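You operate a simulated robot arm through the tools that you are given. There is no shell and no other tool. Be economical: measure what you need, move in short steps, check, and stop when the job is done.

Carry out the task below with a simulated robot arm. There is one attempt and no reset: what you move stays moved.

TASK
Close the drawer under the steel bench.
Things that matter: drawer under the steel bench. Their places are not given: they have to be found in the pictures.

It is judged by the outcome, as a careful person would: the job done as asked, and still so three seconds after it is handed in. It fails if anything else is knocked over, pushed out of place, dropped, spilled or broken.

THE ROBOT
A 7-joint arm with a two-finger parallel gripper, fixed in place. Base frame: the origin is at the foot of the arm, x ahead of it, y to its left, z up. Lengths are in mm, angles in rad, forces in N, time in s.
With the tool pointing down near the work surface it reaches from about 200 to 660 mm from the base axis. Its first joint turns from -1.152 to 1.152 rad. Payload 1.57 kg.
Tool frame: the origin (TCP) lies between the finger pads and is the grasp point; the fingertips stand 30 mm ahead of it; z points along the fingers, y is the line along which they close. The gripper opens to 110 mm. The fingers are 24 mm wide and 12 mm thick; the gripper's body (48 by 112 mm) begins 78 mm behind the TCP.
Orientation is told as [roll, pitch, yaw] about the base's x, y, z axes, in that order, counted from this pose: with the fingers straight down and closing along the base's y, the tool's x points along the base's -x, its y along +y and its z along -z.

THE INTERFACE
- The arm moves only by the tool arm_command. Its argument "steps" is a list of rows, each a list of 7 numbers: the opening in per cent of the stroke, from 0 (shut) to 100 (fully open), then the shift along the tool's x, y, z in mm, then the turn, a rotation vector about the tool's x, y, z in rad. In form: [[grip, dx, dy, dz, ax, ay, az], ...]. A call has 1 to 20 rows; each row shifts and turns the commanded pose from where the row before left it, along the tool's axes as they then stand. A row lasts 0.2 s, in which the tool goes at most 50 mm and 0.15 rad; a call with a longer step from one row to the next is refused whole, and so is a gripper value outside its range. A pose out of reach is approached as far as the arm can. The call stops where the force on the tool passes 40 N (or 10 N more than at its start, if that is more) or the arm is blocked; 0.2 s more then pass. The fingers move at their own pace (about 108 mm/s each) and stop on an object; they squeeze with about 32 N. The grip force told is the motor's: it shows also when the fingers shut on nothing. Time passes only in rows, and 0.2 s behind the last, so rows that do not move let the fingers close. It gives the time, the measured TCP pose, the force on the tool (base axes), the opening and the grip force at its end, in the units of the frame above (readings bear some noise).
- Cameras (640 x 400 px; columns grow to the right, rows downward): "scene" is fixed at [145.6, -393.7, 1379.6]; the picture's right is [0.88, -0.47, 0.00], its down [-0.37, -0.69, -0.62] and it looks along [0.29, 0.54, -0.79] (base axes); focal length 322 px, centre (320, 200). "wrist" rides on the gripper at [-36, 0, -80] in the tool frame; the picture's right is [0.00, -1.00, 0.00], its down [0.97, 0.00, -0.24] and it looks along [0.24, 0.00, 0.97] (tool axes); focal length 218 px, centre (320, 200).
- get_image(camera): a new picture of that camera. No time passes.
- probe_pixels(camera, pixels): for up to 12 pixels [column, row] of the newest picture of that camera ("zoom" is the newest enlarged one), the place [x, y, z] in the base frame of the surface seen there, good to about 2 mm. No time passes.
- enlarge(camera, box): a new picture of the part [left, top, right, bottom] of that camera's present view, enlarged. No time passes.
- hand_in(): hands the job in; it is judged then, once.

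Work in short steps. Measure before you move; look again where a grasp or a placing could have gone wrong, and mend it. You have 60 turns and 24 pictures in all, the two below and enlarged ones among them. Open the gripper and draw the arm clear of the work before you hand the job in, unless the task says otherwise; then end with one line.

The tools are called by a JSON object that holds its "op" and its "data". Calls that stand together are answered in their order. arm_command: Moves the arm, as the interface text tells. Its arguments: {"type":"object","properties":{"steps":{"type":"array"}},"required":["steps"]} The other tools are called the same way: get_image (camera) takes a picture; probe_pixels (camera, pixels) gives the place of the surface under pixels of a picture; enlarge (camera, box) takes an enlarged picture of a part of a camera's view; hand_in () hands the job in.

At the start:

```text
time_s: 0.0
position: [475.1, 38.1, 913.0]
orientation: [0.0, 0.0, -0.001]
force: [0.3, -0.4, 0.7]
width: 110.1
grip_force: 0.1
```

scene: 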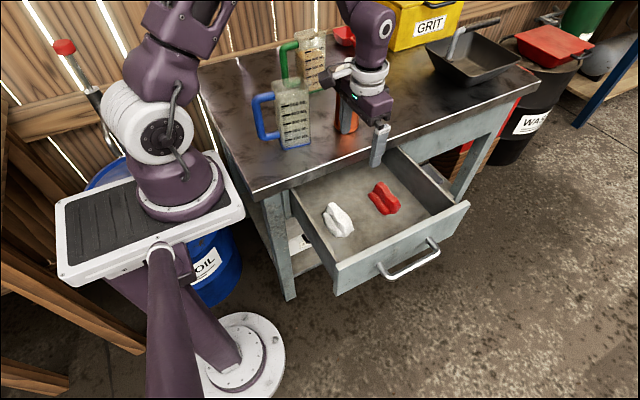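
wrist: 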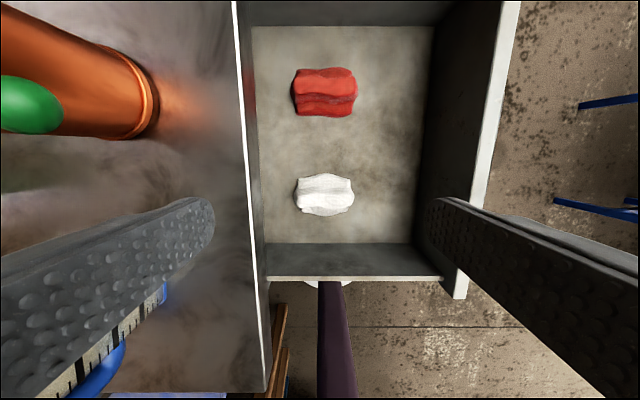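

I'll measure the drawer front, its handle, the bench edge and the objects near the arm.

{"op": "probe_pixels", "data": {"camera": "scene", "pixels": [[337, 266], [468, 204], [338, 290], [402, 238], [410, 262], [380, 268], [437, 245], [254, 195], [535, 80], [347, 120], [300, 200], [390, 152]]}}

{"op": "enlarge", "data": {"camera": "scene", "box": [240, 80, 500, 300]}}

```text
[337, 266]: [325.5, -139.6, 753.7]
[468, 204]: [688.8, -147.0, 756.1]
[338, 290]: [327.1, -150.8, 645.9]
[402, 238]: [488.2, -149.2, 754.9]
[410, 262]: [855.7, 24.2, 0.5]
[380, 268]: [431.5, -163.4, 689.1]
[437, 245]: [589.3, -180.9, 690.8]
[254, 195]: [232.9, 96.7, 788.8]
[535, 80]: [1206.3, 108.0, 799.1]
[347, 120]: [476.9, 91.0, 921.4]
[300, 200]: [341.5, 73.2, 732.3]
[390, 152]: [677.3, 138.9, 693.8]
```

```text
1.82 times, centred on (370, 190) of scene
```

zoom: 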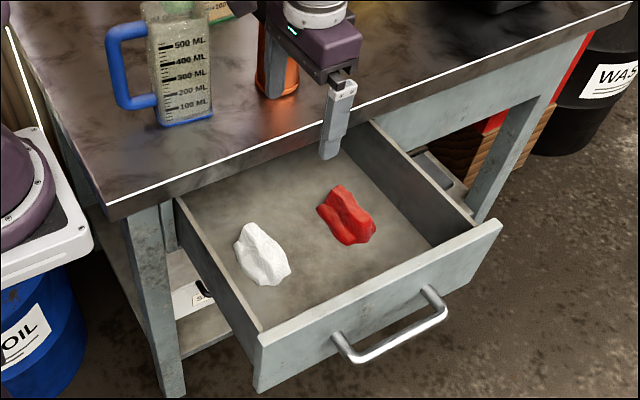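

The drawer front is at about y=-145 and slides in along +y. I'll locate the handle bar precisely, since pushing on it keeps the gripper clear of the bench edge.

{"op": "probe_pixels", "data": {"camera": "zoom", "pixels": [[360, 358], [375, 351], [395, 341], [410, 333], [430, 322], [338, 338], [428, 292], [300, 360], [360, 300], [220, 172], [270, 150], [160, 300]]}}

```text
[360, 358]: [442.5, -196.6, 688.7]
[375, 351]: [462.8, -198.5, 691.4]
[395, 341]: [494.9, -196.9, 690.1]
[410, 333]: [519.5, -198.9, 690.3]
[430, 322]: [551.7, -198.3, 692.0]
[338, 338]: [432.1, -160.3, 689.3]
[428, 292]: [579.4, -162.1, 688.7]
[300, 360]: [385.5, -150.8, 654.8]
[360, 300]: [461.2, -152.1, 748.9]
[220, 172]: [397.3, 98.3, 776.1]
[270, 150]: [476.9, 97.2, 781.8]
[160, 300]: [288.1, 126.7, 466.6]
```

The bar is at y≈-198, z≈690, x 430–580. I'll shut the fingers and move out beyond the handle at height.

{"op": "arm_command", "data": {"steps": [[0, -5, -40, 0, 0, 0, 0], [0, -5, -40, 0, 0, 0, 0], [0, -5, -40, 0, 0, 0, 0], [0, -5, -40, 0, 0, 0, 0], [0, -5, -40, 0, 0, 0, 0], [0, -5, -40, 0, 0, 0, 0], [0, -2, -40, 0, 0, 0, 0], [0, 0, 0, 0, 0, 0, 0]]}}

{"op": "arm_command", "data": {"steps": [[0, 0, 0, 0, 0, 0, 0.14], [0, 0, 0, 0, 0, 0, 0.14], [0, 0, 0, 0, 0, 0, 0.14], [0, 0, 0, 0, 0, 0, 0.14], [0, 0, 0, 0, 0, 0, 0.14], [0, 0, 0, 0, 0, 0, 0.14], [0, 0, 0, 0, 0, 0, 0.14], [0, 0, 0, 0, 0, 0, 0.14], [0, 0, 0, 0, 0, 0, 0.14], [0, 0, 0, 0, 0, 0, 0.14], [0, 0, 0, 0, 0, 0, 0.17], [0, 0, 0, 0, 0, 0, 0]]}}

```text
time_s: 1.8
position: [508.1, -241.5, 912.3]
orientation: [-0.001, 0.0, 0.0]
force: [-0.5, -0.2, -0.3]
width: 0.0
grip_force: 20.8
```

```text
refused: row 11 steps farther than a row can; nothing moved
```

{"op": "arm_command", "data": {"steps": [[0, 0, 0, 0, 0, 0, 0.143], [0, 0, 0, 0, 0, 0, 0.143], [0, 0, 0, 0, 0, 0, 0.143], [0, 0, 0, 0, 0, 0, 0.143], [0, 0, 0, 0, 0, 0, 0.143], [0, 0, 0, 0, 0, 0, 0.143], [0, 0, 0, 0, 0, 0, 0.143], [0, 0, 0, 0, 0, 0, 0.143], [0, 0, 0, 0, 0, 0, 0.143], [0, 0, 0, 0, 0, 0, 0.143], [0, 0, 0, 0, 0, 0, 0.14], [0, 0, 0, 0, 0, 0, 0]]}}

```text
time_s: 4.4
position: [508.5, -241.9, 912.9]
orientation: [0.001, 0.0, -1.571]
force: [-0.4, -0.3, 0.1]
width: 0.0
grip_force: 21.2
```

The yaw is now -90° and the tool x points along base +y. I'll descend 210 mm outside the handle.

{"op": "arm_command", "data": {"steps": [[0, 0, 0, 40, 0, 0, 0], [0, 0, 0, 40, 0, 0, 0], [0, 0, 0, 40, 0, 0, 0], [0, 0, 0, 40, 0, 0, 0], [0, 0, 0, 30, 0, 0, 0], [0, 0, 0, 20, 0, 0, 0], [0, 0, 0, 0, 0, 0, 0]]}}

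{"op": "enlarge", "data": {"camera": "scene", "box": [240, 80, 500, 300]}}

```text
time_s: 6.0
position: [507.8, -240.0, 701.7]
orientation: [0.0, -0.001, -1.569]
force: [0.5, -0.5, 0.1]
width: 0.1
grip_force: 20.9
```

```text
1.82 times, centred on (370, 190) of scene
```

zoom: 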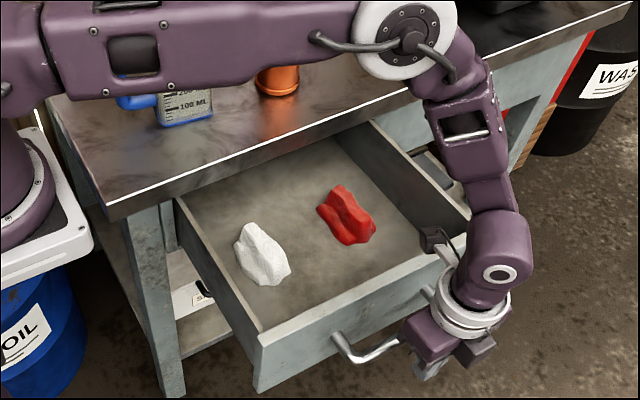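

Before pushing, I'll check the arm's height relative to the jugs and bottle, and the protrusion near (435,240).

{"op": "probe_pixels", "data": {"camera": "zoom", "pixels": [[435, 240], [430, 335], [430, 370], [480, 350], [70, 60], [200, 80], [300, 75], [400, 60], [435, 90], [460, 150], [280, 80], [185, 105]]}}

{"op": "get_image", "data": {"camera": "scene"}}

{"op": "get_image", "data": {"camera": "wrist"}}

```text
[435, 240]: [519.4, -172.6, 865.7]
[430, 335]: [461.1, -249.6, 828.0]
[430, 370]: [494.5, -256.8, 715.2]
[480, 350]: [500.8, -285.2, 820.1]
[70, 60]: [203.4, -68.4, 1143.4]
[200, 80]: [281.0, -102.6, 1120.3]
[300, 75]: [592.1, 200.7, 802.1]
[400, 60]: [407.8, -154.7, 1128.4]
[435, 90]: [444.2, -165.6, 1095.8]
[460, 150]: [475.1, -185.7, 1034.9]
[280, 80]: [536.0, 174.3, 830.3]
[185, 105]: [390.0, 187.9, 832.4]
```

```text
19 pictures are left
```

scene: 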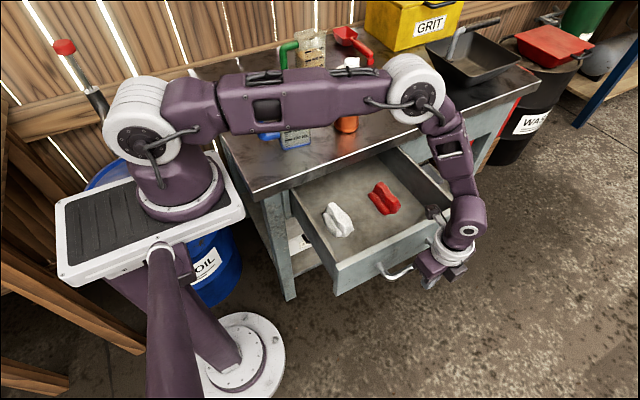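

```text
18 pictures are left
```

wrist: 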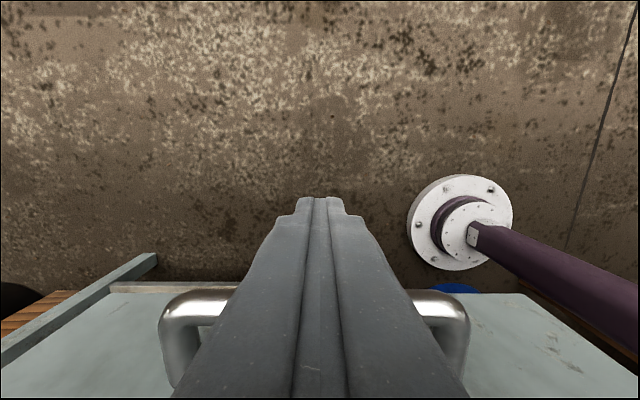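

The bar straddles the fingers, and the arm links are well above the bench. I'll check the bottle and jug positions for end-of-push clearance.

{"op": "probe_pixels", "data": {"camera": "scene", "pixels": [[345, 130], [338, 122], [355, 122], [352, 64], [296, 146], [284, 140], [436, 205], [428, 212], [436, 220]]}}

{"op": "arm_command", "data": {"steps": [[0, 10, 0, 0, 0, 0, 0], [0, 10, 0, 0, 0, 0, 0], [0, 10, 0, 0, 0, 0, 0], [0, 10, 0, 0, 0, 0, 0], [0, 10, 0, 0, 0, 0, 0], [0, 10, 0, 0, 0, 0, 0], [0, 10, 0, 0, 0, 0, 0], [0, 0, 0, 0, 0, 0, 0]]}}

```text
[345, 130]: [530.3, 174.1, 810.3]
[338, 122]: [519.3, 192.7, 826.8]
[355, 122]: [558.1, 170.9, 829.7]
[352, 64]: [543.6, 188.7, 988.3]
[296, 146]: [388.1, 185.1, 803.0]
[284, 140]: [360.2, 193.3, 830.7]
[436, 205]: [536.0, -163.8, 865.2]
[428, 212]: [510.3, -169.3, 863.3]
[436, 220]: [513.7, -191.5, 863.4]
```

```text
time_s: 7.8
position: [506.2, -171.3, 703.3]
orientation: [-0.001, -0.001, -1.568]
force: [0.0, 0.0, 0.9]
width: 0.0
grip_force: 21.6
```

Bottle front is at y≈172, and the wrist leads the tool by about 76, so the tool must stay below y≈80. I'll check that the drawer is moving.

{"op": "get_image", "data": {"camera": "scene"}}

```text
17 pictures are left
```

scene: 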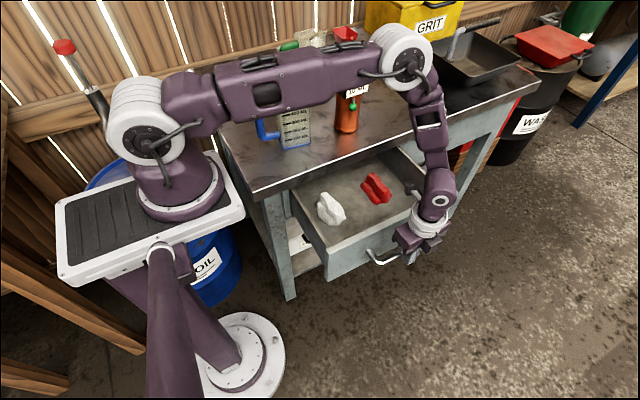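

The drawer slides in with its contents. I'll continue 150 mm at the same gentle pace.

{"op": "arm_command", "data": {"steps": [[0, 6, 0, 0, 0, 0, 0], [0, 10, 0, 0, 0, 0, 0], [0, 10, 0, 0, 0, 0, 0], [0, 10, 0, 0, 0, 0, 0], [0, 10, 0, 0, 0, 0, 0], [0, 10, 0, 0, 0, 0, 0], [0, 10, 0, 0, 0, 0, 0], [0, 10, 0, 0, 0, 0, 0], [0, 10, 0, 0, 0, 0, 0], [0, 10, 0, 0, 0, 0, 0], [0, 10, 0, 0, 0, 0, 0], [0, 10, 0, 0, 0, 0, 0], [0, 10, 0, 0, 0, 0, 0], [0, 10, 0, 0, 0, 0, 0], [0, 8, 0, 0, 0, 0, 0], [0, 6, 0, 0, 0, 0, 0], [0, 0, 0, 0, 0, 0, 0]]}}

{"op": "enlarge", "data": {"camera": "scene", "box": [240, 60, 500, 280]}}

```text
time_s: 11.4
position: [505.1, -20.9, 703.0]
orientation: [-0.001, -0.001, -1.568]
force: [0.2, 0.7, 0.2]
width: 0.0
grip_force: 21.5
```

```text
1.82 times, centred on (370, 170) of scene
```

zoom: 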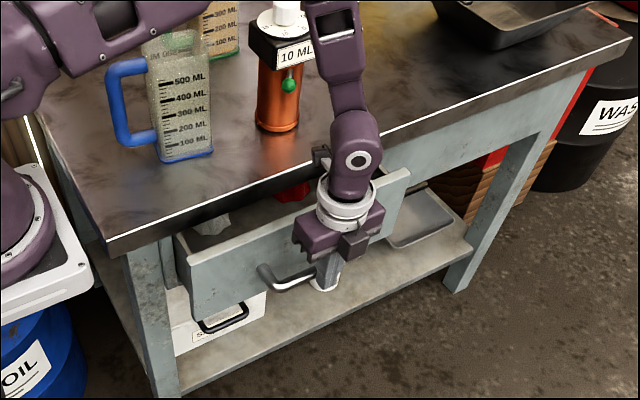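

Nearly in. The orange dispenser has a green spout at zoom (288,85) and a cap at (285,50), so I'll measure those against the wrist before the last stretch.

{"op": "probe_pixels", "data": {"camera": "zoom", "pixels": [[288, 85], [295, 55], [265, 60], [318, 150], [322, 158], [320, 40], [340, 130], [360, 160], [230, 270], [385, 190], [150, 290], [480, 190]]}}

```text
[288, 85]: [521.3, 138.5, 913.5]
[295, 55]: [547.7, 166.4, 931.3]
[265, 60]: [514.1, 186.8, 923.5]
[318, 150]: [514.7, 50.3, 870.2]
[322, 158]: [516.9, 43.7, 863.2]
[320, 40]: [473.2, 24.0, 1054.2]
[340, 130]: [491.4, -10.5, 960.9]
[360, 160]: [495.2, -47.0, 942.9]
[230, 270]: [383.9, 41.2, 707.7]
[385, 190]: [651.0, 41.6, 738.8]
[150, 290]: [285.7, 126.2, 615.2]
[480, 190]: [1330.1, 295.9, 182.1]
```

The face is at y=41, with about 70–85 mm to go. The green spout (521,138,913) is close to the wrist's path, so I'll back off, shift 42 mm to smaller x, still on the bar, and then resume.

{"op": "arm_command", "data": {"steps": [[0, -12, 0, 0, 0, 0, 0], [0, 0, -20, 0, 0, 0, 0], [0, 0, -22, 0, 0, 0, 0], [0, 10, 0, 0, 0, 0, 0], [0, 8, 0, 0, 0, 0, 0], [0, 8, 0, 0, 0, 0, 0], [0, 8, 0, 0, 0, 0, 0], [0, 8, 0, 0, 0, 0, 0], [0, 8, 0, 0, 0, 0, 0], [0, 6, 0, 0, 0, 0, 0], [0, 0, 0, 0, 0, 0, 0]]}}

{"op": "enlarge", "data": {"camera": "scene", "box": [240, 60, 500, 280]}}

```text
time_s: 13.8
position: [464.3, 21.6, 702.4]
orientation: [0.0, 0.001, -1.569]
force: [0.2, -0.3, -0.7]
width: 0.0
grip_force: 21.8
```

```text
1.82 times, centred on (370, 170) of scene
```

zoom: 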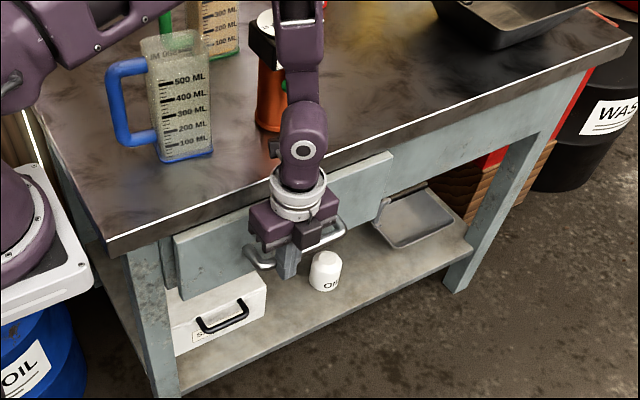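

{"op": "probe_pixels", "data": {"camera": "zoom", "pixels": [[272, 145], [275, 157], [300, 60], [210, 255], [365, 190], [168, 260], [410, 170], [265, 85], [207, 60], [265, 212]]}}

```text
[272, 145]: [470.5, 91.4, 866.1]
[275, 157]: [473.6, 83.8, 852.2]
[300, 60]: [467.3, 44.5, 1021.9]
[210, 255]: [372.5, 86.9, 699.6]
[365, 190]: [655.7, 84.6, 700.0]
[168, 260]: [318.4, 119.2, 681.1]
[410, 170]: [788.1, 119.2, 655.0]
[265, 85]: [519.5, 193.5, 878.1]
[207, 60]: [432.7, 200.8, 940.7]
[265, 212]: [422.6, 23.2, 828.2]
```

The face is at y≈86 and the bench apron at y≈119, so up to about 33 mm remains. I'll push in small steps until it stops.

{"op": "arm_command", "data": {"steps": [[0, 5, 0, 0, 0, 0, 0], [0, 5, 0, 0, 0, 0, 0], [0, 5, 0, 0, 0, 0, 0], [0, 5, 0, 0, 0, 0, 0], [0, 5, 0, 0, 0, 0, 0], [0, 4, 0, 0, 0, 0, 0], [0, 4, 0, 0, 0, 0, 0], [0, 3, 0, 0, 0, 0, 0], [0, 0, 0, 0, 0, 0, 0]]}}

{"op": "enlarge", "data": {"camera": "scene", "box": [240, 60, 500, 280]}}

```text
time_s: 15.0
position: [464.2, 36.9, 703.5]
orientation: [0.004, -0.014, -1.574]
force: [-0.3, -3.1, 0.6]
width: 0.1
grip_force: 21.6
stopped in row 5: the force on the tool passed its limit (the readings are from after the stop); the commanded pose is now the measured one
```

```text
1.82 times, centred on (370, 170) of scene
```

zoom: 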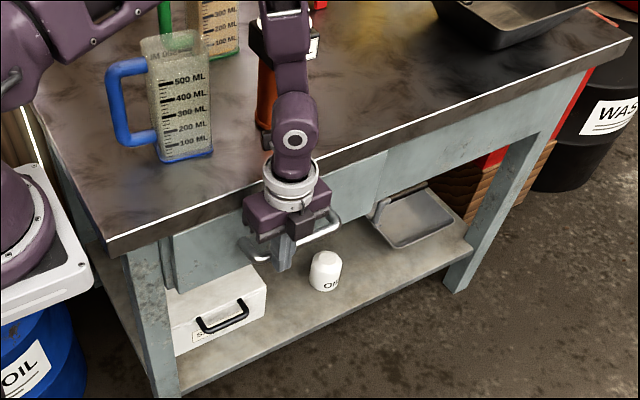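

It stopped at tool y≈37. I'll check whether the front is seated against the frame.

{"op": "probe_pixels", "data": {"camera": "zoom", "pixels": [[205, 255], [365, 185], [180, 265], [168, 260], [400, 170], [330, 228], [262, 255], [265, 140]]}}

{"op": "enlarge", "data": {"camera": "scene", "box": [290, 140, 410, 220]}}

{"op": "get_image", "data": {"camera": "wrist"}}

```text
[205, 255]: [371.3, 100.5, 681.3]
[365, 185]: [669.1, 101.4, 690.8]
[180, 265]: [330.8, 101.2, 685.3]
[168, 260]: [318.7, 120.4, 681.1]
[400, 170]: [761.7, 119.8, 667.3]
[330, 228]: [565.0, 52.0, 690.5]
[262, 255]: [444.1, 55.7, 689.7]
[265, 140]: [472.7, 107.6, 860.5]
```

```text
5.00 times, centred on (350, 180) of scene
```

zoom: 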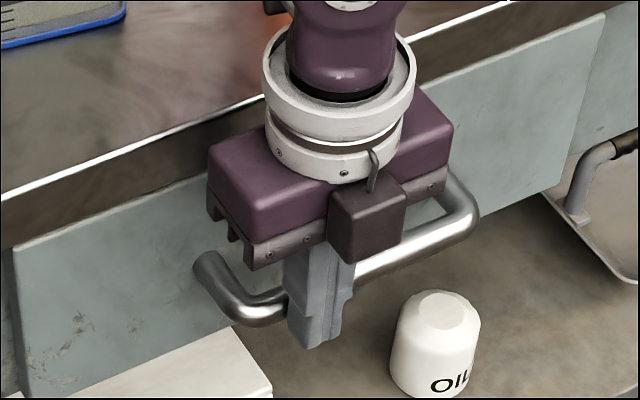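

```text
12 pictures are left
```

wrist: 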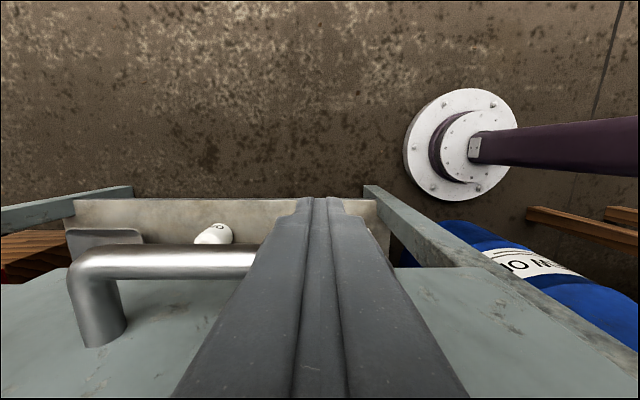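

The front sits 18 mm proud of the frame, which looks like a plate thickness (overlay front). I'll push once more gently to confirm it's a hard stop.

{"op": "arm_command", "data": {"steps": [[0, 2, 0, 0, 0, 0, 0], [0, 2, 0, 0, 0, 0, 0], [0, 2, 0, 0, 0, 0, 0], [0, 2, 0, 0, 0, 0, 0], [0, 2, 0, 0, 0, 0, 0], [0, 2, 0, 0, 0, 0, 0], [0, 2, 0, 0, 0, 0, 0]]}}

{"op": "enlarge", "data": {"camera": "scene", "box": [360, 120, 440, 180]}}

```text
time_s: 15.8
position: [464.4, 37.5, 702.7]
orientation: [0.006, -0.022, -1.576]
force: [0.3, -2.8, 0.0]
width: 0.0
grip_force: 21.4
stopped in row 4: the force on the tool passed its limit (the readings are from after the stop); the commanded pose is now the measured one
```

```text
6.67 times, centred on (400, 150) of scene
```

zoom: 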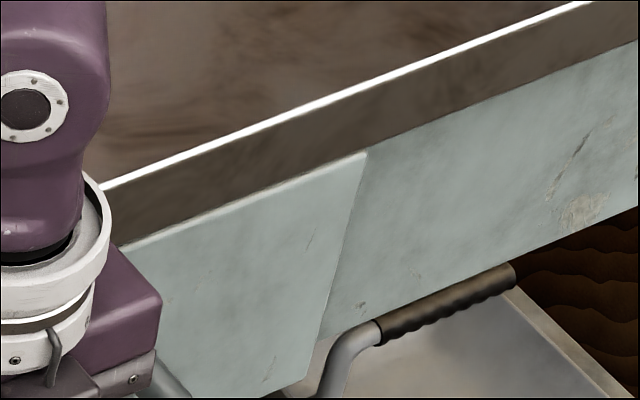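

It's a hard stop and the front sits against the apron. I'll withdraw straight out (-y), then up.

{"op": "arm_command", "data": {"steps": [[0, -10, 0, 0, 0, 0, 0], [0, -30, 0, 0, 0, 0, 0], [0, -40, 0, 0, 0, 0, 0], [0, -40, 0, 0, 0, 0, 0], [0, -40, 0, 0, 0, 0, 0], [0, 0, 0, -40, 0, 0, 0], [0, 0, 0, -40, 0, 0, 0], [0, 0, 0, -40, 0, 0, 0], [0, 0, 0, -40, 0, 0, 0], [0, 0, 0, -40, 0, 0, 0], [100, 0, 0, 0, 0, 0, 0], [100, 0, 0, 0, 0, 0, 0], [100, 0, 0, 0, 0, 0, 0]]}}

{"op": "get_image", "data": {"camera": "scene"}}

{"op": "probe_pixels", "data": {"camera": "scene", "pixels": [[322, 200], [388, 162], [314, 205]]}}

```text
time_s: 18.6
position: [460.8, -116.0, 908.2]
orientation: [0.005, -0.023, -1.575]
force: [-0.1, -0.4, -0.1]
width: 110.1
grip_force: 0.1
```

```text
10 pictures are left
```

scene: 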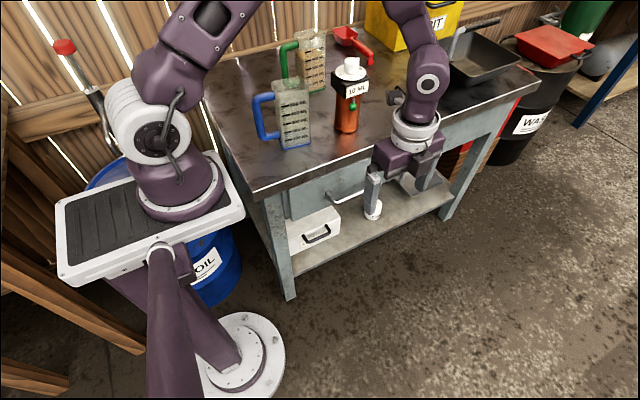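

```text
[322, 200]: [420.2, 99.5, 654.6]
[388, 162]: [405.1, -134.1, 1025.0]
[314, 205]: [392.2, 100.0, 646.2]
```

The face still reads y≈100, so the drawer hasn't rebounded. Nothing else has moved and the arm is clear.

{"op": "hand_in", "data": {}}

```text
The job is handed in.
```

The drawer under the steel bench is closed: I pushed it to a hard stop and it stayed shut after the arm drew back, with nothing else on the bench disturbed.
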